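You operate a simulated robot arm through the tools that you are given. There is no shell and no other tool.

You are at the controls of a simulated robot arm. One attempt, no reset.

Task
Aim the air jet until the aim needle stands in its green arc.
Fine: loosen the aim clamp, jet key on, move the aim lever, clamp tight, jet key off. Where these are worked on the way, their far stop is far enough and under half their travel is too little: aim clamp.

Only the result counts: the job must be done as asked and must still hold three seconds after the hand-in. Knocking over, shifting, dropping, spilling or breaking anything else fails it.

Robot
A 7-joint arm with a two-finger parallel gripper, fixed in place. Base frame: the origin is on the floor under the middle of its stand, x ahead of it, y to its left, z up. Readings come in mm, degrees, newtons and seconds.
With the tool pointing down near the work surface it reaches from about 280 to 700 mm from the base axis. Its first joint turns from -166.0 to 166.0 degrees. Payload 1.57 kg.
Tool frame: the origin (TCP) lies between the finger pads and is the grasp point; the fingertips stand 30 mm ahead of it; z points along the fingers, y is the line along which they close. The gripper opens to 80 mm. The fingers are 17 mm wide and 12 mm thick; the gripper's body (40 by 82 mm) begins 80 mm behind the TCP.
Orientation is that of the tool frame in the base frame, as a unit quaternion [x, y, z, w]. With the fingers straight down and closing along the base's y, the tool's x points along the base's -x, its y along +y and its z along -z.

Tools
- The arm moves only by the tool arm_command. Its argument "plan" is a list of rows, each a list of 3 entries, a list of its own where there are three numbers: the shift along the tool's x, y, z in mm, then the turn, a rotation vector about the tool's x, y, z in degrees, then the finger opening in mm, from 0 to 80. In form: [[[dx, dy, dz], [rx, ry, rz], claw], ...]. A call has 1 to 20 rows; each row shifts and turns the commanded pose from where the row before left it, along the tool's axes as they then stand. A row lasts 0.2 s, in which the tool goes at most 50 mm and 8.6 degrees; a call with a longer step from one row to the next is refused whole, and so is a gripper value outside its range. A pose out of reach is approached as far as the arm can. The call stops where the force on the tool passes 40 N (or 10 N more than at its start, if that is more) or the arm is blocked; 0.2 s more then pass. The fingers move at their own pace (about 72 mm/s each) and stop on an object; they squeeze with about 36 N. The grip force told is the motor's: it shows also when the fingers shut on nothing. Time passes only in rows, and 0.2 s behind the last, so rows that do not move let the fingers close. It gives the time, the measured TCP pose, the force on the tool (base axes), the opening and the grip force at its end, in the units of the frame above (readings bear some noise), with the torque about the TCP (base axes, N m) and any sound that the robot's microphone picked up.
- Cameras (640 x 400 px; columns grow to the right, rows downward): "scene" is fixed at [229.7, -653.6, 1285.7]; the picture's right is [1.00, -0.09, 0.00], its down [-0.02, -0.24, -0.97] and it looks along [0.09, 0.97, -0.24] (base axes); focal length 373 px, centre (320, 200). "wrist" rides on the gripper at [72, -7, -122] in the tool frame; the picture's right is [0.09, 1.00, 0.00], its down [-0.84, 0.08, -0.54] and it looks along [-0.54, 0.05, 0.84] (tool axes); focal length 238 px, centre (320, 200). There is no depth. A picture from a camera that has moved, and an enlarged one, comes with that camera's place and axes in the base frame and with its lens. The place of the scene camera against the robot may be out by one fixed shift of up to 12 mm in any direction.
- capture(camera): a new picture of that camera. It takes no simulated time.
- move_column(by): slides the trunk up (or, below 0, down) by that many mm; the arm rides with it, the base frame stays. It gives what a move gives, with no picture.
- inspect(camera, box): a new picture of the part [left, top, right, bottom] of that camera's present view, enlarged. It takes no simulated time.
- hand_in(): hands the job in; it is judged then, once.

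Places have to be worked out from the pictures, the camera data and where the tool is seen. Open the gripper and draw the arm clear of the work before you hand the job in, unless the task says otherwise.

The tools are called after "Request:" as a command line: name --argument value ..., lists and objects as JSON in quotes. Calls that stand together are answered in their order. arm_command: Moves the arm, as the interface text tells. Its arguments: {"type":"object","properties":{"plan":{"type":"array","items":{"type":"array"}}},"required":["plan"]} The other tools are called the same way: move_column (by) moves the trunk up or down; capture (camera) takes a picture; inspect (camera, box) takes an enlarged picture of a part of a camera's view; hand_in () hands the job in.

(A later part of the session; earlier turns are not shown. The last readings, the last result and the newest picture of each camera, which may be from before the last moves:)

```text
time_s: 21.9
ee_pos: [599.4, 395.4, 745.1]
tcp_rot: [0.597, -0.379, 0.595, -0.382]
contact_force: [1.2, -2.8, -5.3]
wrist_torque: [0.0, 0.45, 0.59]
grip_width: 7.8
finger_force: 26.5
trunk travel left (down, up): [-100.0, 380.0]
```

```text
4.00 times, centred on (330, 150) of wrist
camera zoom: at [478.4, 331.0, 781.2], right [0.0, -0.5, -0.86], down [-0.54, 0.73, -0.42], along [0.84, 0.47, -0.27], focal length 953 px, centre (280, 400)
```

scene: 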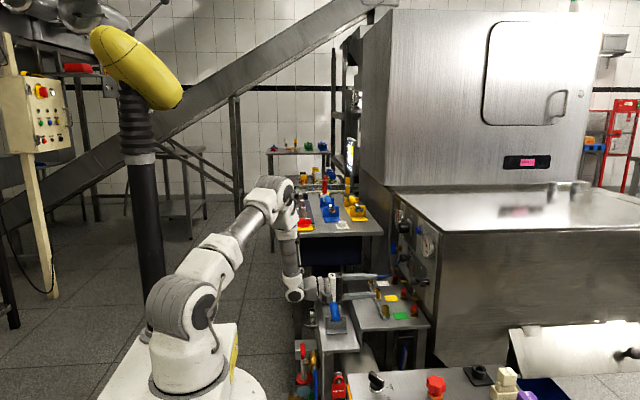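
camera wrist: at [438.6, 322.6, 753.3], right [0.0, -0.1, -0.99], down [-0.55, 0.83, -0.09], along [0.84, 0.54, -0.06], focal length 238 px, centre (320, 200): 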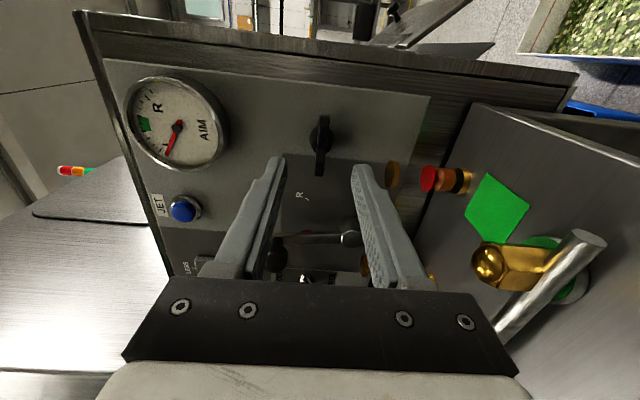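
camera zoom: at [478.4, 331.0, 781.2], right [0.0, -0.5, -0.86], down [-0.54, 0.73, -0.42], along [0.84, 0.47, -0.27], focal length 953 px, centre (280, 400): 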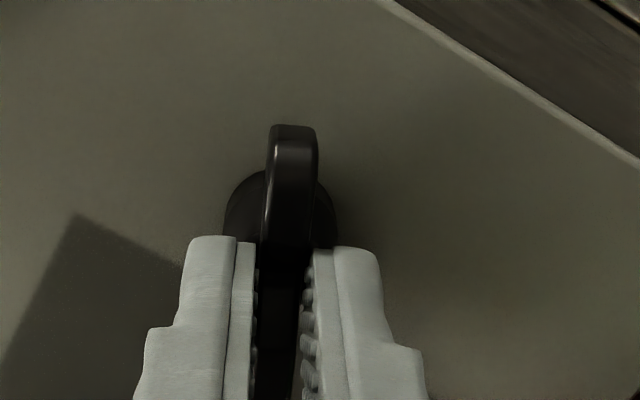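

The wing turns with the gripper with little torque. I'll keep loosening step by step until the stop.

Request:
arm_command --plan '[[[0, 0, 0], [0, 0, -6], 0], [[0, 0, 0], [0, 0, -6], 0], [[0, 0, 0], [0, 0, -6], 0], [[0, 0, 0], [0, 0, -6], 0]]'

Request:
inspect --camera "wrist" --box '[250, 100, 410, 200]'

```text
time_s: 22.9
ee_pos: [599.2, 395.2, 745.2]
tcp_rot: [0.661, -0.247, 0.662, -0.251]
contact_force: [-1.2, -5.1, -4.0]
wrist_torque: [-0.01, 0.5, 0.12]
grip_width: 7.8
finger_force: 26.7
trunk travel left (down, up): [-100.0, 380.0]
```

```text
4.00 times, centred on (330, 150) of wrist
camera zoom: at [478.3, 351.3, 803.4], right [0.0, -0.81, -0.59], down [-0.54, 0.49, -0.68], along [0.84, 0.32, -0.44], focal length 953 px, centre (280, 400)
```

zoom: 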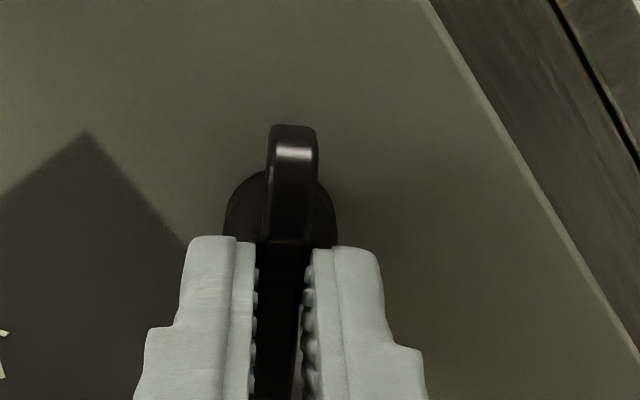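

It has turned 48° and still follows. Continuing.

Request:
arm_command --plan '[[[0, 0, 0], [0, 0, -6], 0], [[0, 0, 0], [0, 0, -6], 0], [[0, 0, 0], [0, 0, -6], 0], [[0, 0, 0], [0, 0, -6], 0]]'

Request:
inspect --camera "wrist" --box '[250, 100, 410, 200]'

```text
time_s: 23.9
ee_pos: [600.0, 394.5, 745.5]
tcp_rot: [0.7, -0.104, 0.699, -0.106]
contact_force: [3.2, -4.0, -8.6]
wrist_torque: [0.01, -0.37, -0.36]
grip_width: 7.9
finger_force: 26.9
trunk travel left (down, up): [-100.0, 380.0]
```

```text
4.00 times, centred on (330, 150) of wrist
camera zoom: at [478.3, 378.8, 815.8], right [0.0, -0.98, -0.21], down [-0.54, 0.17, -0.82], along [0.84, 0.11, -0.53], focal length 953 px, centre (280, 400)
```

zoom: 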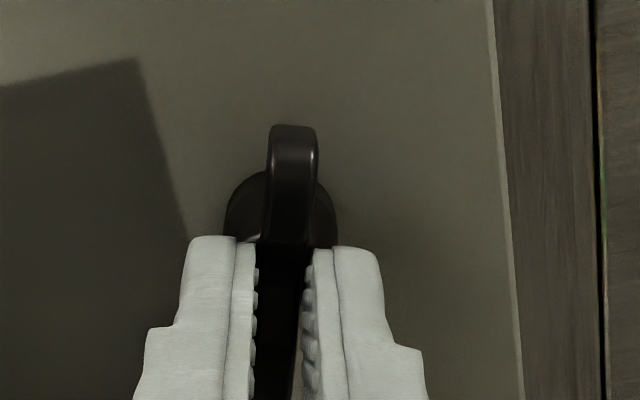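

72° and still free. Continuing carefully.

Request:
arm_command --plan '[[[0, 0, 0], [0, 0, -6], 0], [[0, 0, 0], [0, 0, -6], 0], [[0, 0, 0], [0, 0, -6], 0]]'

Request:
inspect --camera "wrist" --box '[250, 100, 410, 200]'

```text
time_s: 24.7
ee_pos: [599.6, 396.5, 746.3]
tcp_rot: [0.707, 0.006, 0.707, 0.004]
contact_force: [4.1, -5.2, -4.4]
wrist_torque: [0.54, 0.36, -0.26]
grip_width: 7.6
finger_force: 27.0
trunk travel left (down, up): [-100.0, 380.0]
```

```text
4.00 times, centred on (330, 150) of wrist
camera zoom: at [478.2, 401.3, 816.8], right [0.0, -0.99, 0.11], down [-0.54, -0.09, -0.84], along [0.84, -0.05, -0.54], focal length 953 px, centre (280, 400)
```

zoom: 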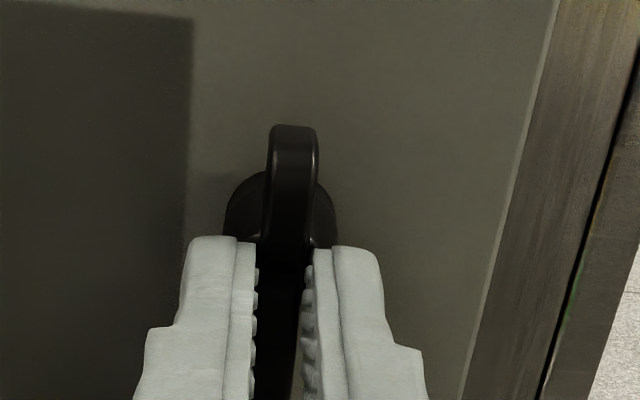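

The torque has risen to 0.5 N·m at about 90°, so the clamp's far stop is reached. I'll release, back out, and look at the panel again.

Request:
arm_command --plan '[[[0, 0, 0], [0, 0, 1.5], 10], [[0, 0, 0], [0, 0, 0], 34], [[0, 0, -10], [0, 0, 0], 34], [[0, 0, -30], [0, 0, 0], 34], [[0, 0, -30], [0, 0, 0], 34], [[0, 0, -30], [0, 0, 0], 34], [[0, 0, 0], [0, 0, 0], 34]]'

Request:
capture --camera "wrist"

Request:
inspect --camera "wrist" --box '[120, 60, 380, 260]'

```text
time_s: 26.3
ee_pos: [499.7, 395.0, 744.9]
tcp_rot: [0.707, -0.003, 0.707, -0.007]
contact_force: [-1.0, 0.2, 0.0]
wrist_torque: [0.0, 0.03, 0.01]
grip_width: 34.0
finger_force: 0.3
trunk travel left (down, up): [-100.0, 380.0]
```

```text
taken
camera wrist: at [377.6, 399.6, 817.4], right [0.0, -1.0, 0.08], down [-0.54, -0.07, -0.84], along [0.84, -0.04, -0.54], focal length 238 px, centre (320, 200)
```

wrist: 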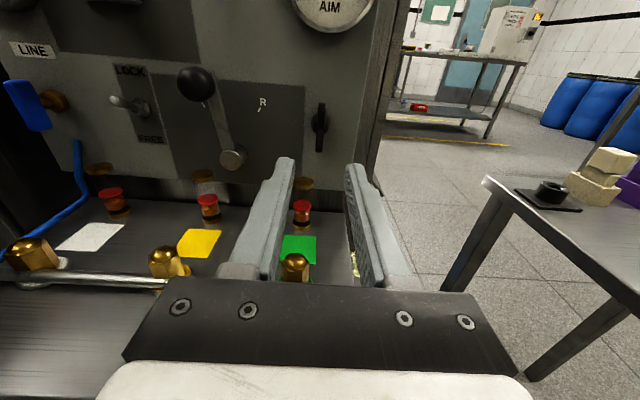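

```text
2.00 times, centred on (250, 160) of wrist
camera zoom: at [377.6, 399.6, 817.4], right [0.0, -1.0, 0.08], down [-0.54, -0.07, -0.84], along [0.84, -0.04, -0.54], focal length 477 px, centre (460, 280)
```

zoom: 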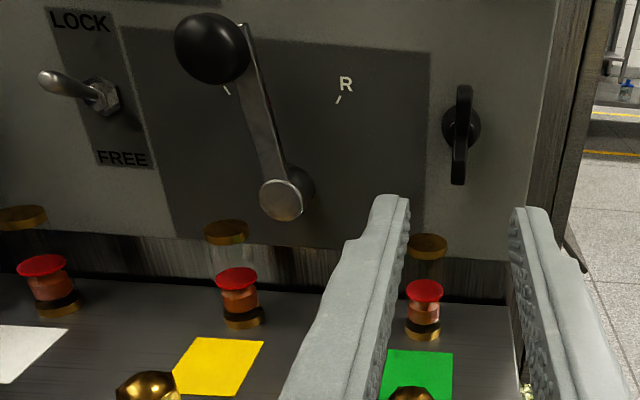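

The wing is now vertical. Next I'll raise the tool and move left to sit in front of the JET button, staying back, with the fingers closed as a pusher.

Request:
arm_command --plan '[[[35, -23.4, 0], [0, 0, 0], 0], [[35, -23.4, 0], [0, 0, 0], 0], [[35, -23.4, 0], [0, 0, 0], 0], [[35, -23.4, 0], [0, 0, 0], 0], [[0, 0, 0], [0, 0, 0], 0]]'

Request:
capture --camera "wrist"

```text
time_s: 27.5
ee_pos: [499.2, 485.3, 888.2]
tcp_rot: [0.707, -0.003, 0.707, -0.006]
contact_force: [0.3, 0.0, 0.6]
wrist_torque: [0.02, -0.01, 0.04]
grip_width: 0.2
finger_force: 21.1
trunk travel left (down, up): [-100.0, 380.0]
```

```text
taken
camera wrist: at [378.4, 489.5, 959.9], right [0.0, -1.0, 0.08], down [-0.54, -0.07, -0.84], along [0.84, -0.04, -0.54], focal length 238 px, centre (320, 200)
```

wrist: 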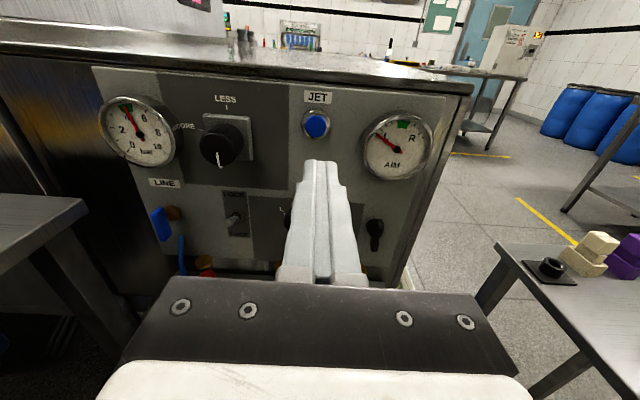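

Clear upright view now. I'll zoom on the JET button and the AIM gauge.

Request:
inspect --camera "wrist" --box '[270, 80, 370, 170]'

Request:
inspect --camera "wrist" --box '[350, 100, 450, 190]'

```text
4.44 times, centred on (320, 125) of wrist
camera zoom: at [378.4, 489.5, 959.9], right [0.0, -1.0, 0.08], down [-0.54, -0.07, -0.84], along [0.84, -0.04, -0.54], focal length 1059 px, centre (320, 533)
```

zoom: 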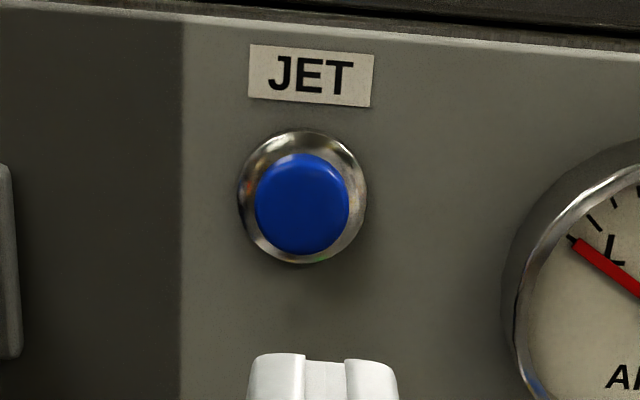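

```text
4.44 times, centred on (400, 145) of wrist
camera zoom: at [378.4, 489.5, 959.9], right [0.0, -1.0, 0.08], down [-0.54, -0.07, -0.84], along [0.84, -0.04, -0.54], focal length 1059 px, centre (-36, 444)
```

zoom: 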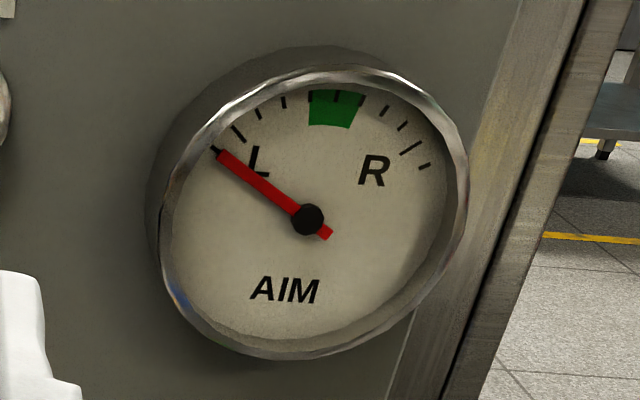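

The JET button face is at about (647, 489, 884). I'll align the closed fingertips and advance to about 8 mm short of it.

Request:
arm_command --plan '[[[-4, -3.2, 20], [0, 0, 0], 0], [[0, 0, 30], [0, 0, 0], 0], [[0, 0, 30], [0, 0, 0], 0], [[0, 0, 20], [0, 0, 0], 0], [[0, 0, 8], [0, 0, 0], 0], [[0, 0, 0], [0, 0, 0], 0]]'

Request:
inspect --camera "wrist" --box '[270, 110, 370, 200]'

Request:
inspect --camera "scene" --box '[350, 190, 450, 280]'

```text
time_s: 28.9
ee_pos: [606.6, 491.1, 882.2]
tcp_rot: [0.707, -0.004, 0.707, -0.007]
contact_force: [-0.1, 0.5, -0.3]
wrist_torque: [-0.04, -0.01, 0.01]
grip_width: 0.0
finger_force: 21.4
trunk travel left (down, up): [-100.0, 380.0]
```

```text
4.44 times, centred on (320, 155) of wrist
camera zoom: at [485.6, 494.6, 954.3], right [0.0, -1.0, 0.08], down [-0.54, -0.07, -0.84], along [0.84, -0.04, -0.54], focal length 1059 px, centre (320, 400)
```

zoom: 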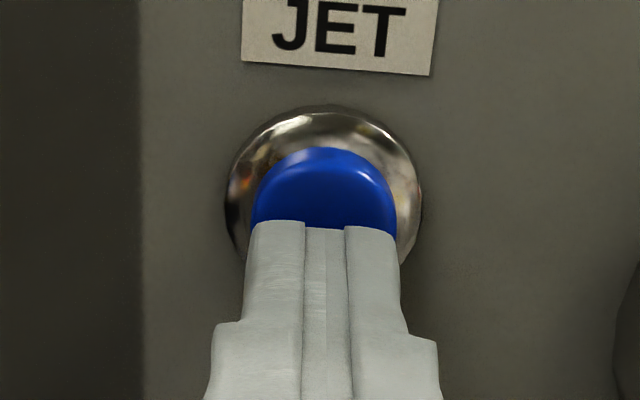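

```text
4.44 times, centred on (400, 235) of scene
camera zoom: at [229.7, -653.6, 1285.7], right [1.0, -0.09, 0.0], down [-0.02, -0.24, -0.97], along [0.09, 0.97, -0.24], focal length 1656 px, centre (-36, 44)
```

zoom: 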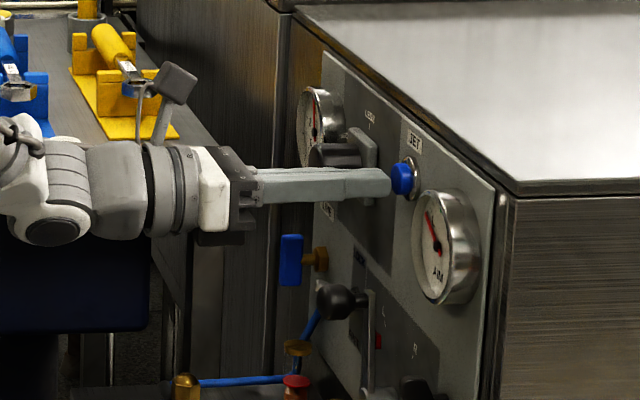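

The tips are about 10 mm from the button and well centred. I'll push slowly, watching force and sound.

Request:
arm_command --plan '[[[0, 0, 4], [0, 0, 0], 0], [[0, 0, 3], [0, 0, 0], 0], [[0, 0, 2], [0, 0, 0], 0], [[0, 0, 2], [0, 0, 0], 0]]'

Request:
inspect --camera "wrist" --box '[270, 110, 370, 200]'

Request:
inspect --camera "scene" --box '[350, 190, 450, 280]'

```text
time_s: 29.9
ee_pos: [617.8, 489.4, 883.4]
tcp_rot: [0.707, -0.004, 0.707, -0.006]
contact_force: [-7.2, -3.8, -0.1]
wrist_torque: [0.02, 0.02, -0.11]
grip_width: 0.0
finger_force: 21.6
trunk travel left (down, up): [-100.0, 380.0]
heard: click
```

```text
4.44 times, centred on (320, 155) of wrist
camera zoom: at [496.0, 494.1, 954.6], right [0.0, -1.0, 0.08], down [-0.54, -0.07, -0.84], along [0.84, -0.04, -0.54], focal length 1059 px, centre (320, 400)
```

zoom: 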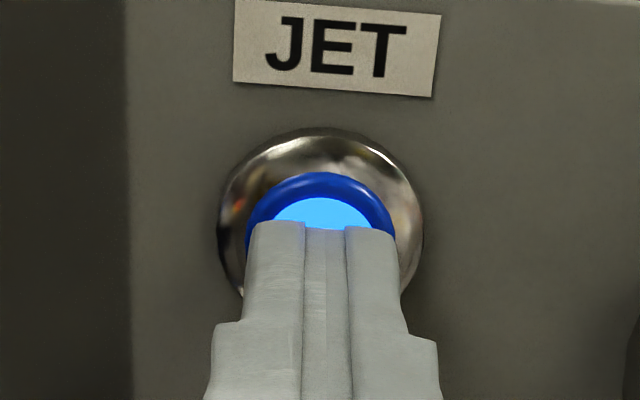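

```text
4.44 times, centred on (400, 235) of scene
camera zoom: at [229.7, -653.6, 1285.7], right [1.0, -0.09, 0.0], down [-0.02, -0.24, -0.97], along [0.09, 0.97, -0.24], focal length 1656 px, centre (-36, 44)
```

zoom: 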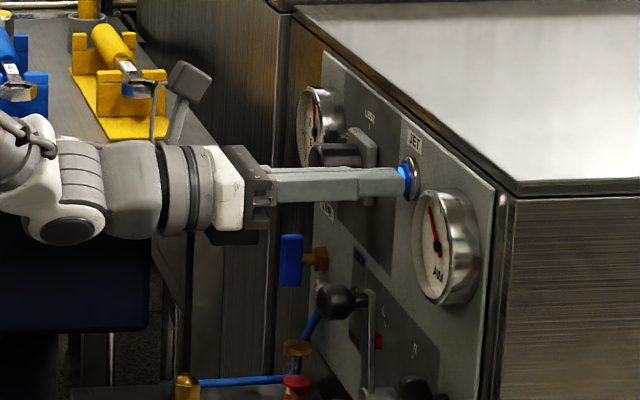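

A click was heard and the button is lit. I'll draw straight back and see whether it stays lit.

Request:
arm_command --plan '[[[0, 0, -5], [0, 0, 0], 0], [[0, 0, -20], [0, 0, 0], 0], [[0, 0, -40], [0, 0, 0], 0], [[0, 0, -40], [0, 0, 0], 0], [[0, 0, 0], [0, 0, 0], 0]]'

Request:
capture --camera "wrist"

Request:
inspect --camera "wrist" --box '[280, 80, 450, 190]'

```text
time_s: 31.1
ee_pos: [513.7, 490.1, 881.8]
tcp_rot: [0.707, -0.004, 0.708, -0.007]
contact_force: [0.1, -0.4, 0.0]
wrist_torque: [0.01, -0.01, 0.04]
grip_width: 0.0
finger_force: 21.1
trunk travel left (down, up): [-100.0, 380.0]
```

```text
taken
camera wrist: at [391.2, 493.6, 954.0], right [0.0, -1.0, 0.08], down [-0.54, -0.07, -0.84], along [0.84, -0.04, -0.54], focal length 238 px, centre (320, 200)
```

wrist: 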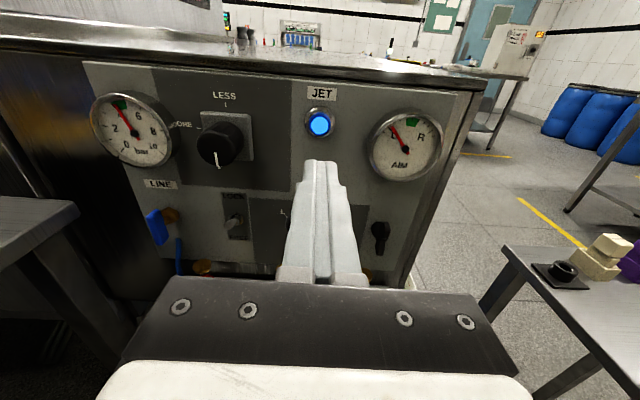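

```text
3.64 times, centred on (365, 135) of wrist
camera zoom: at [391.2, 493.6, 954.0], right [0.0, -1.0, 0.08], down [-0.54, -0.07, -0.84], along [0.84, -0.04, -0.54], focal length 867 px, centre (156, 436)
```

zoom: 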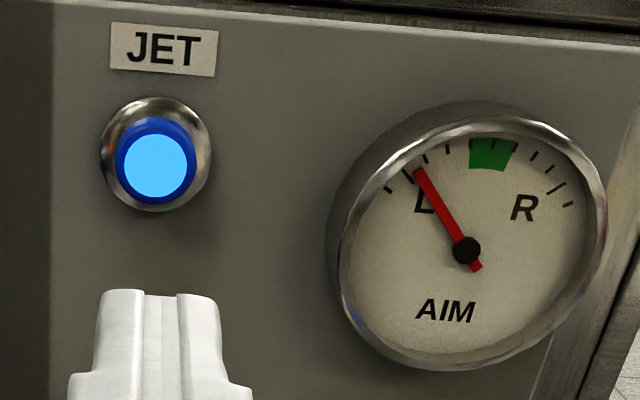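

The button stays lit and the AIM needle has come alive: it now points at about the second tick from the left. Next is the aim lever, so I'll lower in front of its knob with the fingers open.

Request:
arm_command --plan '[[[-5, 0, -15], [0, 0, 0], 50], [[-32, -5, 0], [0, 0, 0], 50], [[-32, -5, 0], [0, 0, 0], 50], [[-30, -5, 0], [0, 0, 0], 50], [[0, 0, 0], [0, 0, 0], 50]]'

Request:
capture --camera "wrist"

Request:
inspect --camera "wrist" --box '[220, 40, 460, 190]'

```text
time_s: 32.3
ee_pos: [497.8, 506.7, 784.3]
tcp_rot: [0.707, -0.004, 0.708, -0.007]
contact_force: [1.0, 0.2, 0.0]
wrist_torque: [-0.02, -0.02, 0.0]
grip_width: 50.0
finger_force: 0.1
trunk travel left (down, up): [-100.0, 380.0]
```

```text
taken
camera wrist: at [376.3, 511.3, 856.4], right [0.0, -1.0, 0.08], down [-0.54, -0.07, -0.84], along [0.84, -0.04, -0.54], focal length 238 px, centre (320, 200)
```

wrist: 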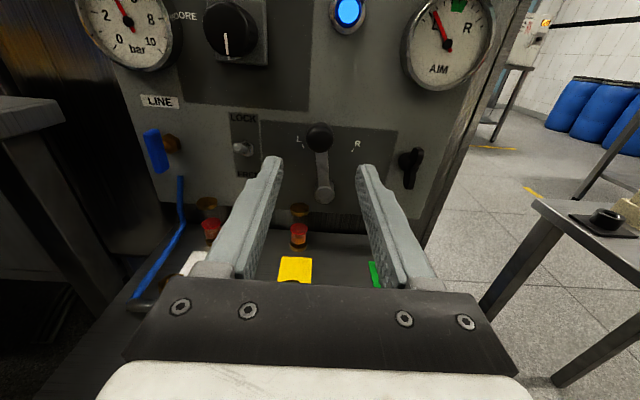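

```text
2.67 times, centred on (340, 115) of wrist
camera zoom: at [376.3, 511.3, 856.4], right [0.0, -1.0, 0.08], down [-0.54, -0.07, -0.84], along [0.84, -0.04, -0.54], focal length 636 px, centre (267, 427)
```

zoom: 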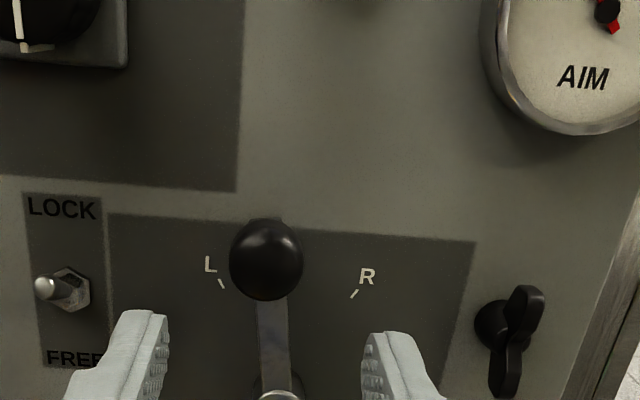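

The knob lies almost exactly on the tool axis. I'll advance so the fingers straddle it.

Request:
arm_command --plan '[[[-2, 0, 25], [0, 0, 0], 50], [[0, 0, 30], [0, 0, 0], 50], [[0, 0, 30], [0, 0, 0], 50], [[0, 0, 15], [0, 0, 0], 50], [[0, 0, 0], [0, 0, 0], 50]]'

Request:
capture --camera "wrist"

Request:
inspect --camera "scene" --box '[350, 200, 450, 290]'

```text
time_s: 33.5
ee_pos: [599.6, 505.4, 782.9]
tcp_rot: [0.707, -0.005, 0.708, -0.006]
contact_force: [-0.4, 0.1, 0.1]
wrist_torque: [-0.02, 0.05, -0.01]
grip_width: 50.0
finger_force: 0.0
trunk travel left (down, up): [-100.0, 380.0]
```

```text
taken
camera wrist: at [476.9, 510.7, 854.3], right [0.0, -1.0, 0.08], down [-0.54, -0.07, -0.84], along [0.84, -0.04, -0.54], focal length 238 px, centre (320, 200)
```

wrist: 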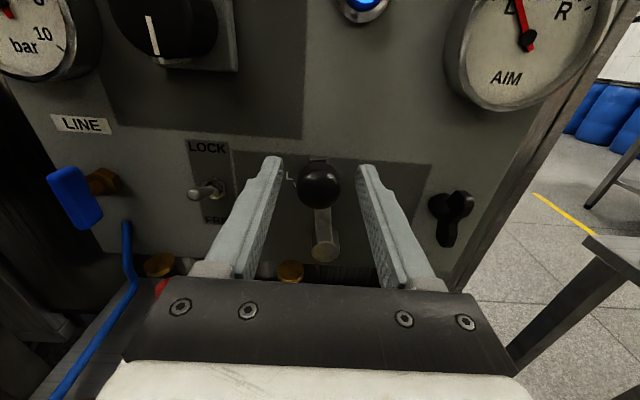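

```text
4.44 times, centred on (400, 245) of scene
camera zoom: at [229.7, -653.6, 1285.7], right [1.0, -0.09, 0.0], down [-0.02, -0.24, -0.97], along [0.09, 0.97, -0.24], focal length 1656 px, centre (-36, 0)
```

zoom: 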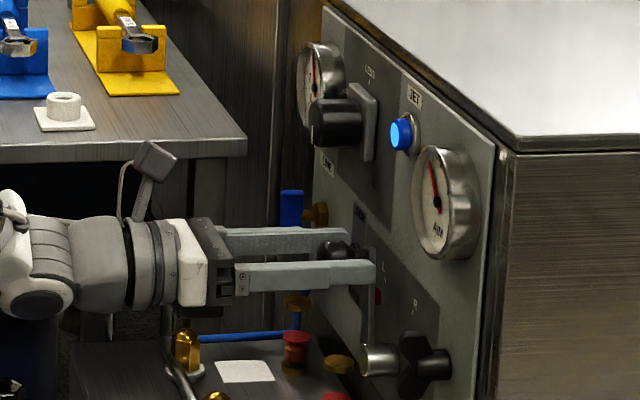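

The fingers straddle the knob. I'll advance 5 mm more and close on it.

Request:
arm_command --plan '[[[0, 0, 5], [0, 0, 0], 50], [[0, 0, 0], [0, 0, 0], 30], [[0, 0, 0], [0, 0, 0], 15], [[0, 0, 0], [0, 0, 0], 0], [[0, 0, 0], [0, 0, 0], 0]]'

Request:
capture --camera "wrist"

Request:
inspect --camera "scene" --box '[400, 215, 450, 260]'

```text
time_s: 34.7
ee_pos: [602.8, 507.1, 782.3]
tcp_rot: [0.707, -0.003, 0.707, -0.006]
contact_force: [0.7, 1.5, -1.2]
wrist_torque: [0.18, 0.03, -0.61]
grip_width: 27.2
finger_force: 37.9
trunk travel left (down, up): [-100.0, 380.0]
```

```text
taken
camera wrist: at [481.7, 510.7, 853.8], right [0.0, -1.0, 0.08], down [-0.54, -0.07, -0.84], along [0.84, -0.04, -0.54], focal length 238 px, centre (320, 200)
```

wrist: 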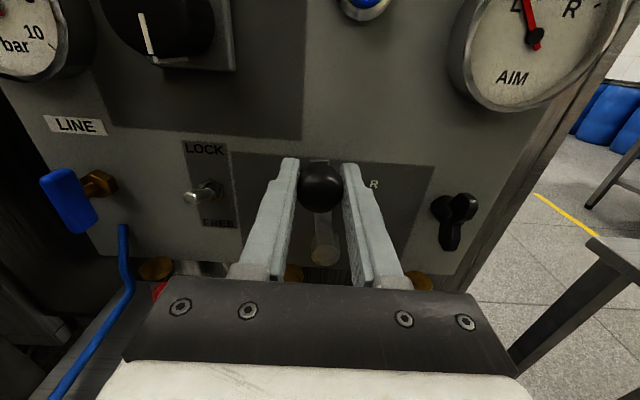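

```text
8.89 times, centred on (425, 238) of scene
camera zoom: at [229.7, -653.6, 1285.7], right [1.0, -0.09, 0.0], down [-0.02, -0.24, -0.97], along [0.09, 0.97, -0.24], focal length 3313 px, centre (-613, -133)
```

zoom: 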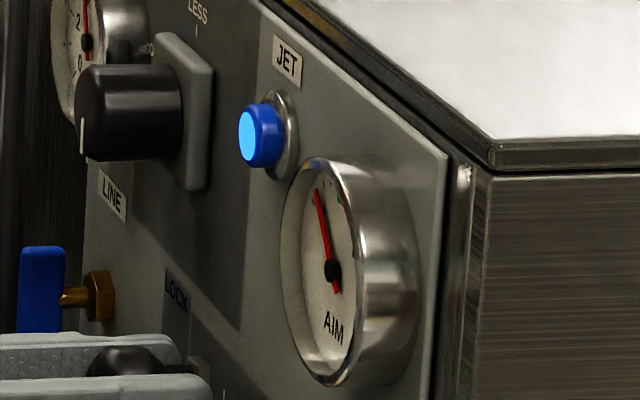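

The knob is gripped at 27 mm width. I'll move the lever about 4° toward R along its arc and watch the needle.

Request:
arm_command --plan '[[[0.4, 3, 0], [0, 0, 0], 0], [[0.3, 3, 0], [0, 0, 0], 0], [[0, 0, 0], [0, 0, 0], 0]]'

Request:
inspect --camera "scene" --box '[400, 215, 450, 260]'

Request:
inspect --camera "wrist" --box '[260, 130, 460, 280]'

```text
time_s: 35.5
ee_pos: [603.1, 501.2, 784.1]
tcp_rot: [0.707, -0.004, 0.708, -0.006]
contact_force: [6.6, 7.0, 2.1]
wrist_torque: [0.57, 0.58, -0.55]
grip_width: 27.6
finger_force: 37.9
trunk travel left (down, up): [-100.0, 380.0]
```

```text
8.89 times, centred on (425, 238) of scene
camera zoom: at [229.7, -653.6, 1285.7], right [1.0, -0.09, 0.0], down [-0.02, -0.24, -0.97], along [0.09, 0.97, -0.24], focal length 3313 px, centre (-613, -133)
```

zoom: 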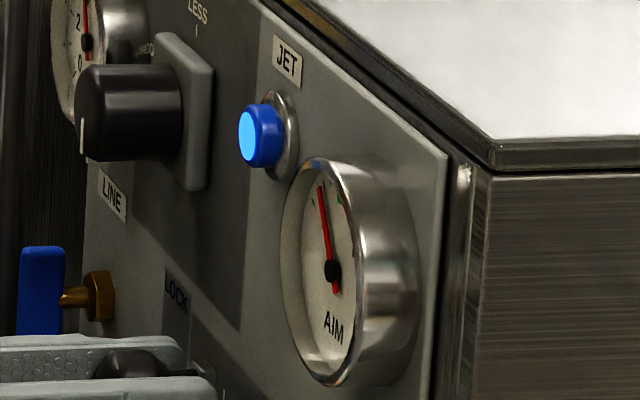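

```text
2.67 times, centred on (360, 205) of wrist
camera zoom: at [481.6, 504.9, 855.1], right [0.0, -1.0, 0.08], down [-0.54, -0.07, -0.84], along [0.84, -0.04, -0.54], focal length 636 px, centre (213, 187)
```

zoom: 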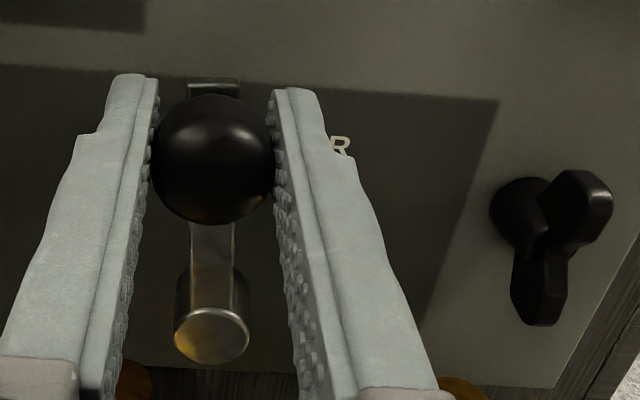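

The lever moves (so the wing was the right clamp) and the needle shifted right a little. I'll continue another ~8°.

Request:
arm_command --plan '[[[0.2, 3, 0], [0, 0, 0], 0], [[0.1, 3, 0], [0, 0, 0], 0], [[0, 3, 0], [0, 0, 0], 0], [[-0.1, 3, 0], [0, 0, 0], 0], [[0, 0, 0], [0, 0, 0], 0]]'

Request:
inspect --camera "scene" --box '[400, 215, 450, 260]'

Request:
capture --camera "wrist"

```text
time_s: 36.7
ee_pos: [603.3, 489.1, 782.8]
tcp_rot: [0.706, -0.003, 0.708, -0.007]
contact_force: [3.7, 3.7, 6.1]
wrist_torque: [0.32, -0.07, -0.46]
grip_width: 27.5
finger_force: 38.3
trunk travel left (down, up): [-100.0, 380.0]
```

```text
8.89 times, centred on (425, 238) of scene
camera zoom: at [229.7, -653.6, 1285.7], right [1.0, -0.09, 0.0], down [-0.02, -0.24, -0.97], along [0.09, 0.97, -0.24], focal length 3313 px, centre (-613, -133)
```

zoom: 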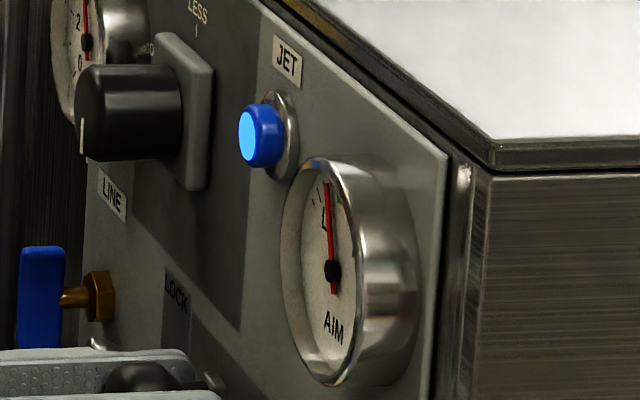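

```text
taken
camera wrist: at [481.4, 492.9, 854.6], right [0.0, -1.0, 0.08], down [-0.54, -0.07, -0.84], along [0.84, -0.04, -0.54], focal length 238 px, centre (320, 200)
```

wrist: 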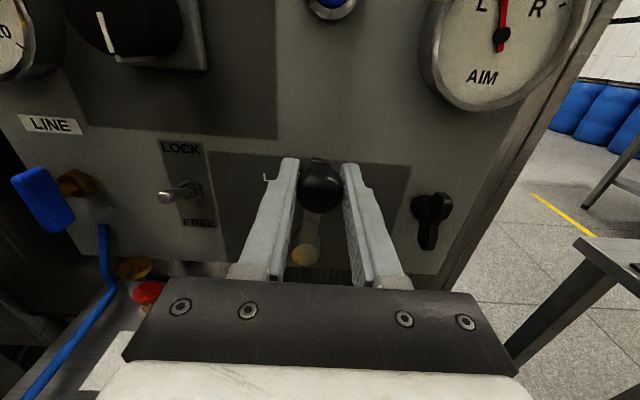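

The needle is approaching the green. I'll go another 9 mm and then look closely.

Request:
arm_command --plan '[[[-0.2, 3, 0], [0, 0, 0], 0], [[-0.3, 3, 0], [0, 0, 0], 0], [[-0.4, 3, 0], [0, 0, 0], 0], [[0, 0, 0], [0, 0, 0], 0]]'

Request:
inspect --camera "scene" --box '[416, 228, 442, 250]'

Request:
capture --camera "wrist"

```text
time_s: 37.7
ee_pos: [602.7, 478.2, 781.0]
tcp_rot: [0.707, -0.003, 0.707, -0.005]
contact_force: [0.3, 0.6, 0.1]
wrist_torque: [0.01, 0.09, -0.17]
grip_width: 27.3
finger_force: 37.8
trunk travel left (down, up): [-100.0, 380.0]
```

```text
16.00 times, centred on (429, 239) of scene
camera zoom: at [229.7, -653.6, 1285.7], right [1.0, -0.09, 0.0], down [-0.02, -0.24, -0.97], along [0.09, 0.97, -0.24], focal length 5964 px, centre (-1424, -424)
```

zoom: 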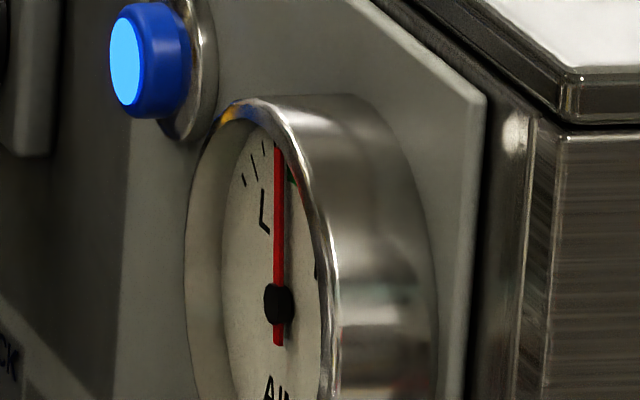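

```text
taken
camera wrist: at [481.5, 483.6, 852.8], right [0.0, -1.0, 0.08], down [-0.54, -0.07, -0.84], along [0.84, -0.04, -0.54], focal length 238 px, centre (320, 200)
```

wrist: 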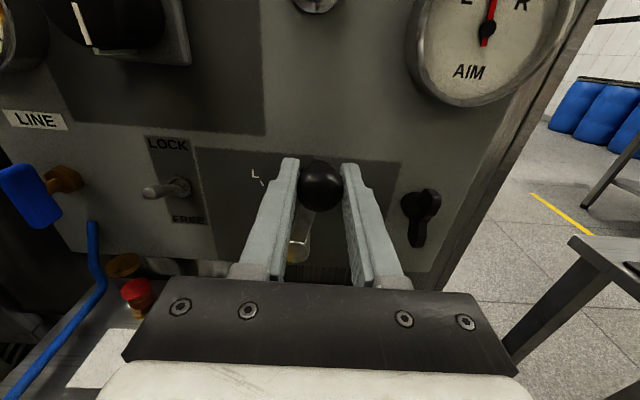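

The needle is near the left edge of the green, roughly 10° short of centre at about 1° per mm. I'll move 9 mm more.

Request:
arm_command --plan '[[[-0.5, 3, 0], [0, 0, 0], 0], [[-0.6, 3, 0], [0, 0, 0], 0], [[-0.7, 3, 0], [0, 0, 0], 0], [[0, 0, 0], [0, 0, 0], 0]]'

Request:
inspect --camera "scene" --box '[416, 228, 442, 250]'

Request:
inspect --camera "wrist" --box '[380, 0, 580, 120]'

```text
time_s: 38.7
ee_pos: [602.8, 471.4, 780.7]
tcp_rot: [0.707, -0.003, 0.707, -0.007]
contact_force: [0.8, 8.2, -1.6]
wrist_torque: [0.6, 0.46, -0.54]
grip_width: 26.9
finger_force: 38.0
trunk travel left (down, up): [-100.0, 380.0]
```

```text
16.00 times, centred on (429, 239) of scene
camera zoom: at [229.7, -653.6, 1285.7], right [1.0, -0.09, 0.0], down [-0.02, -0.24, -0.97], along [0.09, 0.97, -0.24], focal length 5964 px, centre (-1424, -424)
```

zoom: 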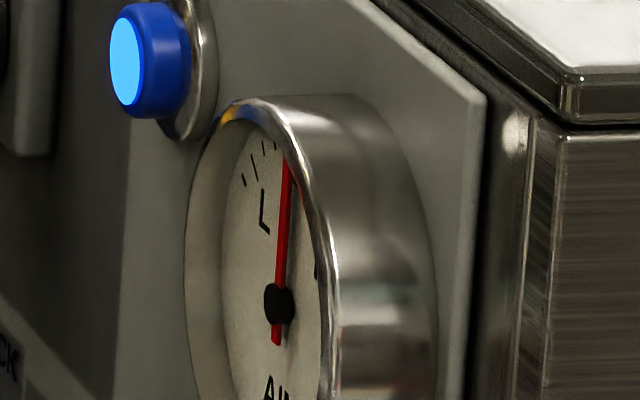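

```text
3.20 times, centred on (480, 60) of wrist
camera zoom: at [481.4, 475.6, 851.9], right [0.0, -1.0, 0.08], down [-0.54, -0.07, -0.84], along [0.84, -0.04, -0.54], focal length 763 px, centre (-192, 648)
```

zoom: 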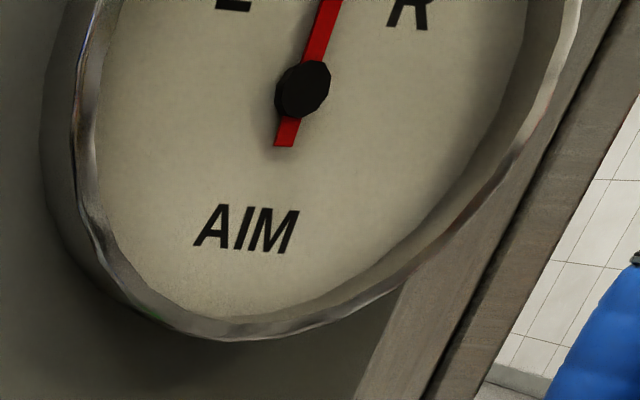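

The needle looks only about 5° left of straight up. I'll add 3 mm, release, and back out to check it frontally.

Request:
arm_command --plan '[[[-0.8, 3, 0], [0, 0, 0], 0], [[0, 0, 0], [0, 0, 0], 0], [[0, 0, 0], [0, 0, 0], 28], [[0, 0, 0], [0, 0, 0], 36], [[0, 0, 0], [0, 0, 0], 50], [[0, 0, 0], [0, 0, 0], 50], [[0, 0, -20], [0, 0, 0], 50], [[0, 0, -40], [0, 0, 0], 50], [[0, 0, -40], [0, 0, 0], 50], [[0, 0, 0], [0, 0, 0], 50]]'

Request:
capture --camera "wrist"

Request:
inspect --camera "wrist" --box '[280, 0, 480, 130]'

```text
time_s: 40.9
ee_pos: [502.1, 467.3, 779.1]
tcp_rot: [0.707, -0.003, 0.707, -0.007]
contact_force: [0.2, 0.0, -0.5]
wrist_torque: [0.01, 0.01, 0.02]
grip_width: 49.8
finger_force: 0.1
trunk travel left (down, up): [-100.0, 380.0]
```

```text
taken
camera wrist: at [381.6, 471.8, 851.2], right [0.0, -1.0, 0.08], down [-0.54, -0.07, -0.84], along [0.84, -0.04, -0.54], focal length 238 px, centre (320, 200)
```

wrist: 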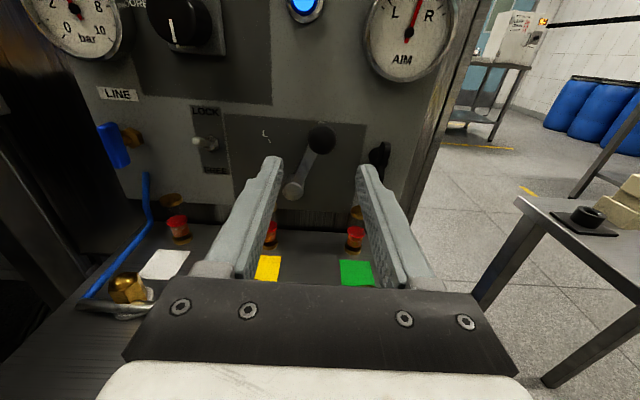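

```text
3.08 times, centred on (380, 65) of wrist
camera zoom: at [381.6, 471.8, 851.2], right [0.0, -1.0, 0.08], down [-0.54, -0.07, -0.84], along [0.84, -0.04, -0.54], focal length 733 px, centre (135, 615)
```

zoom: 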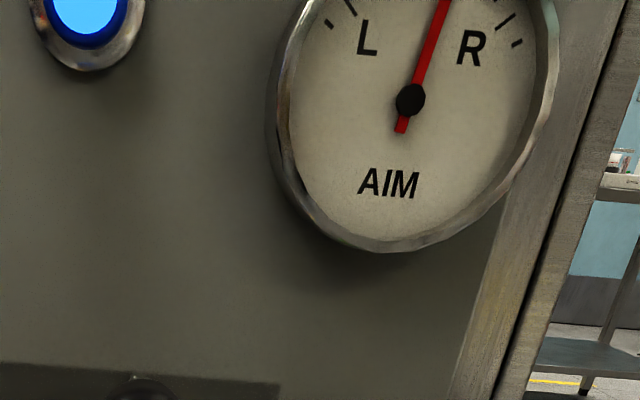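

The needle appears slightly right of centre now. I'll raise the tool for a straighter look at the gauge.

Request:
arm_command --plan '[[[35, 0, -10], [0, 0, 0], 30], [[35, 0, 0], [0, 0, 0], 10], [[25, 0, 0], [0, 0, 0], 0], [[0, 0, 0], [0, 0, 0], 0]]'

Request:
capture --camera "wrist"

Request:
inspect --camera "wrist" --box '[340, 70, 450, 160]'

```text
time_s: 41.9
ee_pos: [493.4, 466.3, 872.9]
tcp_rot: [0.707, -0.004, 0.707, -0.006]
contact_force: [0.3, -0.2, 0.0]
wrist_torque: [-0.02, 0.0, -0.02]
grip_width: 0.0
finger_force: 21.4
trunk travel left (down, up): [-100.0, 380.0]
```

```text
taken
camera wrist: at [370.9, 470.4, 945.6], right [0.0, -1.0, 0.08], down [-0.54, -0.07, -0.84], along [0.84, -0.04, -0.54], focal length 238 px, centre (320, 200)
```

wrist: 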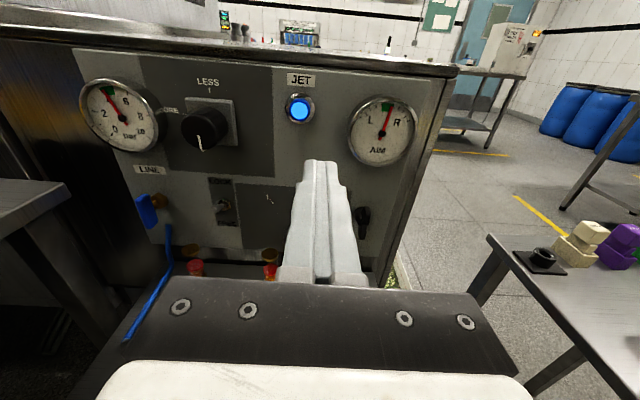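

```text
4.44 times, centred on (395, 115) of wrist
camera zoom: at [370.9, 470.4, 945.6], right [0.0, -1.0, 0.08], down [-0.54, -0.07, -0.84], along [0.84, -0.04, -0.54], focal length 1059 px, centre (-13, 578)
```

zoom: 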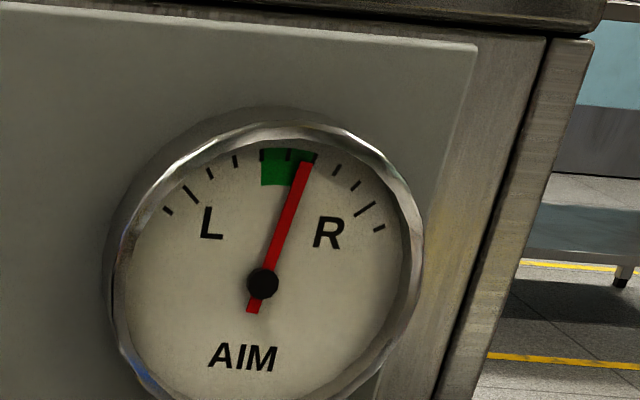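

The needle stands in the green but close to its right edge (about +8° of ±12°). I want it centred, so I'll go back to the knob with the gripper centred about 6 mm further left and close on it.

Request:
arm_command --plan '[[[-32, -2, 0], [0, 0, 0], 50], [[-32, -2, 0], [0, 0, 0], 50], [[-32, -1.7, 0], [0, 0, 0], 50], [[0, 0, 0], [0, 0, 0], 50]]'

Request:
capture --camera "wrist"

Request:
inspect --camera "wrist" --box '[240, 90, 400, 200]'

```text
time_s: 42.9
ee_pos: [493.0, 472.4, 778.4]
tcp_rot: [0.707, -0.003, 0.707, -0.006]
contact_force: [-0.1, 0.1, -1.1]
wrist_torque: [0.01, 0.02, 0.02]
grip_width: 50.3
finger_force: 0.2
trunk travel left (down, up): [-100.0, 380.0]
```

```text
taken
camera wrist: at [371.1, 477.7, 849.0], right [0.0, -1.0, 0.08], down [-0.54, -0.07, -0.84], along [0.84, -0.04, -0.54], focal length 238 px, centre (320, 200)
```

wrist: 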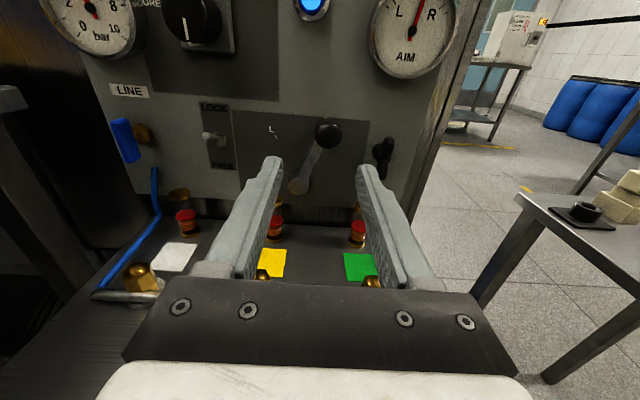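

```text
3.64 times, centred on (320, 145) of wrist
camera zoom: at [371.1, 477.7, 849.0], right [0.0, -1.0, 0.08], down [-0.54, -0.07, -0.84], along [0.84, -0.04, -0.54], focal length 867 px, centre (320, 400)
```

zoom: 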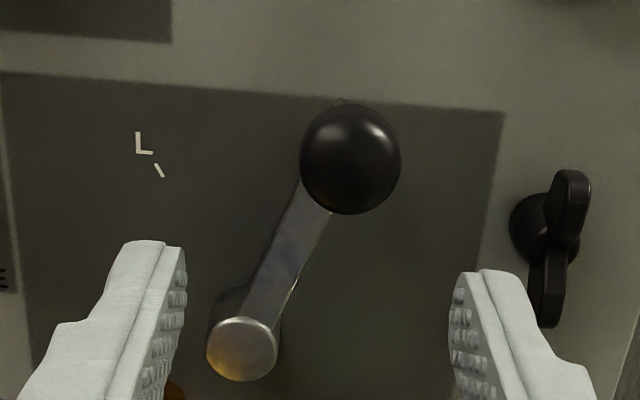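

The knob centre is at about y 465, z 776. I'll set the gripper centre to y ≈ 471, advance around it, close so the fingers centre the knob, and open again.

Request:
arm_command --plan '[[[-2, 1, 25], [0, 0, 0], 50], [[0, 0, 30], [0, 0, 0], 50], [[0, 0, 30], [0, 0, 0], 50], [[0, 0, 25], [0, 0, 0], 50], [[0, 0, 0], [0, 0, 0], 50], [[0, 0, 0], [0, 0, 0], 34], [[0, 0, 0], [0, 0, 0], 26], [[0, 0, 0], [0, 0, 0], 20], [[0, 0, 0], [0, 0, 0], 20]]'

Request:
capture --camera "wrist"

Request:
inspect --camera "scene" --box '[416, 228, 442, 250]'

```text
time_s: 44.9
ee_pos: [603.9, 471.2, 776.0]
tcp_rot: [0.707, -0.004, 0.708, -0.005]
contact_force: [5.0, 1.3, 0.6]
wrist_torque: [0.09, -0.01, -0.36]
grip_width: 27.0
finger_force: 37.5
trunk travel left (down, up): [-100.0, 380.0]
```

```text
taken
camera wrist: at [483.2, 475.2, 847.2], right [0.0, -1.0, 0.08], down [-0.54, -0.07, -0.84], along [0.84, -0.04, -0.54], focal length 238 px, centre (320, 200)
```

wrist: 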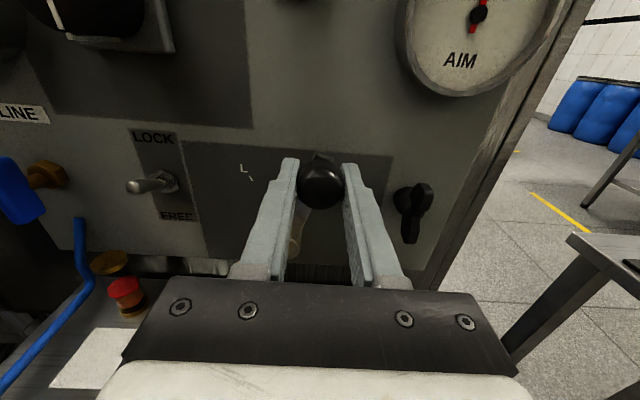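

```text
16.00 times, centred on (429, 239) of scene
camera zoom: at [229.7, -653.6, 1285.7], right [1.0, -0.09, 0.0], down [-0.02, -0.24, -0.97], along [0.09, 0.97, -0.24], focal length 5964 px, centre (-1424, -424)
```

zoom: 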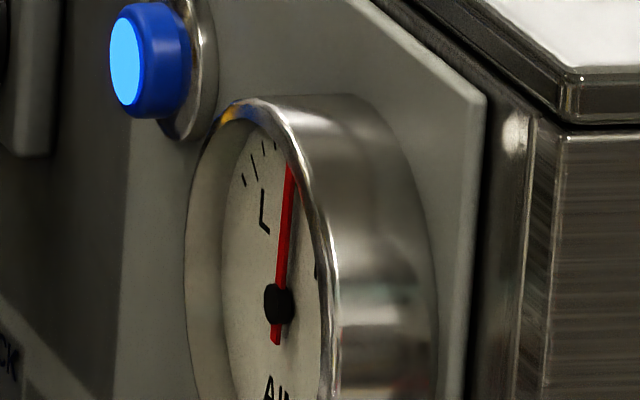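

The knob is held centred. I'll release, back out and raise to check the gauge.

Request:
arm_command --plan '[[[0, 0, 0], [0, 0, 0], 28], [[0, 0, 0], [0, 0, 0], 34], [[0, 0, 0], [0, 0, 0], 50], [[0, 0, 0], [0, 0, 0], 50], [[0, 0, -20], [0, 0, 0], 50], [[0, 0, -40], [0, 0, 0], 50], [[0, 0, -45], [0, 0, 0], 50], [[32, 0, 0], [0, 0, 0], 30], [[32, 0, 0], [0, 0, 0], 10], [[32, 0, 0], [0, 0, 0], 0], [[0, 0, 0], [0, 0, 0], 0]]'

Request:
capture --camera "wrist"

Request:
inspect --camera "wrist" --box '[340, 70, 450, 160]'

```text
time_s: 47.3
ee_pos: [498.4, 471.7, 872.0]
tcp_rot: [0.707, -0.003, 0.707, -0.006]
contact_force: [-0.2, 0.2, 0.0]
wrist_torque: [-0.02, -0.01, -0.03]
grip_width: 0.0
finger_force: 20.8
trunk travel left (down, up): [-100.0, 380.0]
```

```text
taken
camera wrist: at [376.9, 475.6, 943.2], right [0.0, -1.0, 0.08], down [-0.54, -0.07, -0.84], along [0.84, -0.04, -0.54], focal length 238 px, centre (320, 200)
```

wrist: 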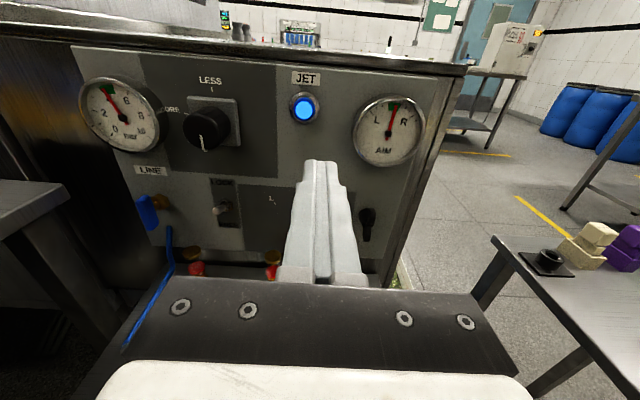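

```text
4.44 times, centred on (395, 115) of wrist
camera zoom: at [376.9, 475.6, 943.2], right [0.0, -1.0, 0.08], down [-0.54, -0.07, -0.84], along [0.84, -0.04, -0.54], focal length 1059 px, centre (-13, 578)
```

zoom: 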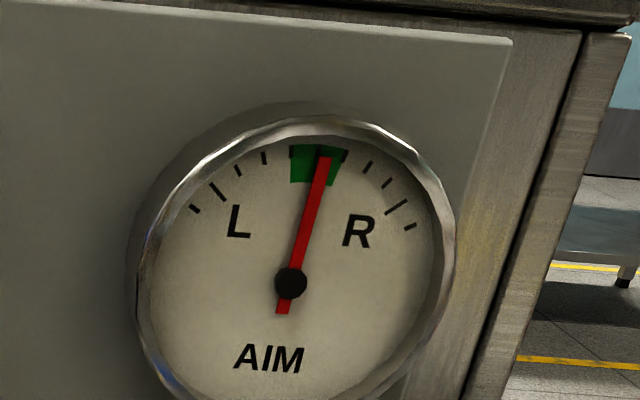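

The needle stands well inside the green (about +3° of ±12°). Now I'll return to the wing clamp to tighten it, lining up in front of it first.

Request:
arm_command --plan '[[[-32, 19, 0], [0, 0, 0], 36], [[-32, 19, 0], [0, 0, 0], 36], [[-32, 19, 0], [0, 0, 0], 36], [[-31, 19.4, 0], [0, 0, 0], 36], [[0, 0, 40], [0, 0, 0], 36], [[0, 0, 0], [0, 0, 0], 36]]'

Request:
capture --camera "wrist"

Request:
inspect --camera "wrist" --box '[240, 90, 400, 200]'

```text
time_s: 48.7
ee_pos: [541.1, 394.1, 743.5]
tcp_rot: [0.707, -0.004, 0.707, -0.005]
contact_force: [0.1, 0.0, -0.5]
wrist_torque: [0.02, 0.02, 0.02]
grip_width: 35.8
finger_force: 0.1
trunk travel left (down, up): [-100.0, 380.0]
```

```text
taken
camera wrist: at [418.8, 399.8, 816.2], right [0.0, -1.0, 0.08], down [-0.54, -0.07, -0.84], along [0.84, -0.04, -0.54], focal length 238 px, centre (320, 200)
```

wrist: 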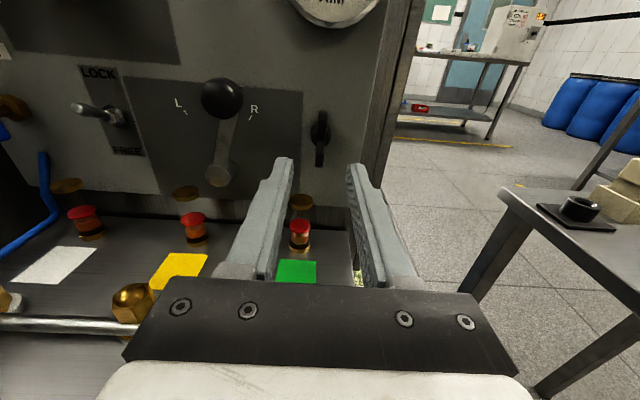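

```text
3.64 times, centred on (320, 145) of wrist
camera zoom: at [418.8, 399.8, 816.2], right [0.0, -1.0, 0.08], down [-0.54, -0.07, -0.84], along [0.84, -0.04, -0.54], focal length 867 px, centre (320, 400)
```

zoom: 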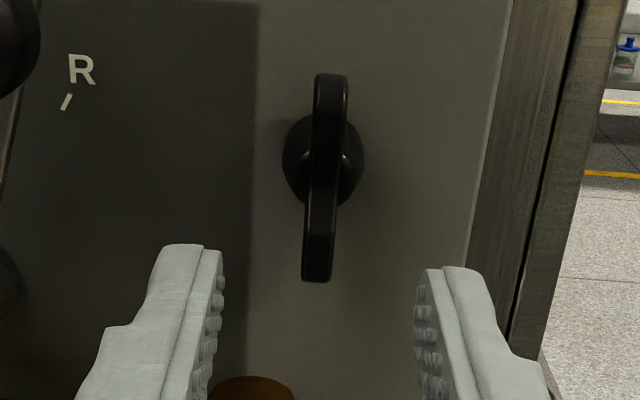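

The wing is centred between the fingers and vertical. I'll advance to the same depth as before (TCP x ≈ 599) and close on it.

Request:
arm_command --plan '[[[0, 0, 25], [0, 0, 0], 36], [[0, 0, 20], [0, 0, 0], 36], [[0, 0, 13], [0, 0, 0], 36], [[0, 0, 0], [0, 0, 0], 36], [[0, 0, 0], [0, 0, 0], 15], [[0, 0, 0], [0, 0, 0], 0], [[0, 0, 0], [0, 0, 0], 0], [[0, 0, 0], [0, 0, 0], 0]]'

Request:
inspect --camera "wrist" --box '[240, 90, 400, 200]'

```text
time_s: 50.5
ee_pos: [596.8, 394.6, 745.7]
tcp_rot: [0.707, -0.005, 0.707, -0.005]
contact_force: [-1.1, -5.9, -1.0]
wrist_torque: [0.0, -0.16, -0.18]
grip_width: 7.8
finger_force: 26.8
trunk travel left (down, up): [-100.0, 380.0]
```

```text
3.64 times, centred on (320, 145) of wrist
camera zoom: at [476.1, 399.5, 816.1], right [0.0, -1.0, 0.08], down [-0.54, -0.07, -0.84], along [0.84, -0.04, -0.54], focal length 867 px, centre (320, 400)
```

zoom: 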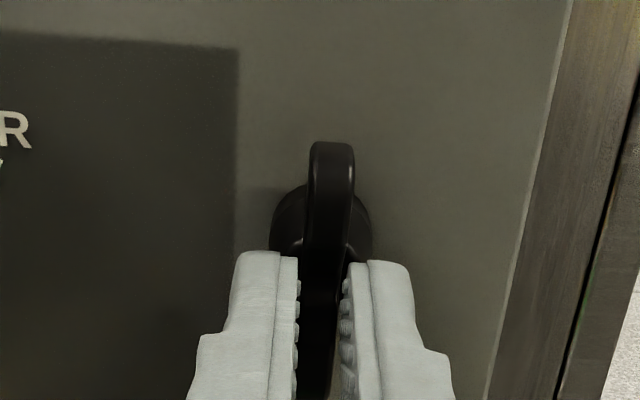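

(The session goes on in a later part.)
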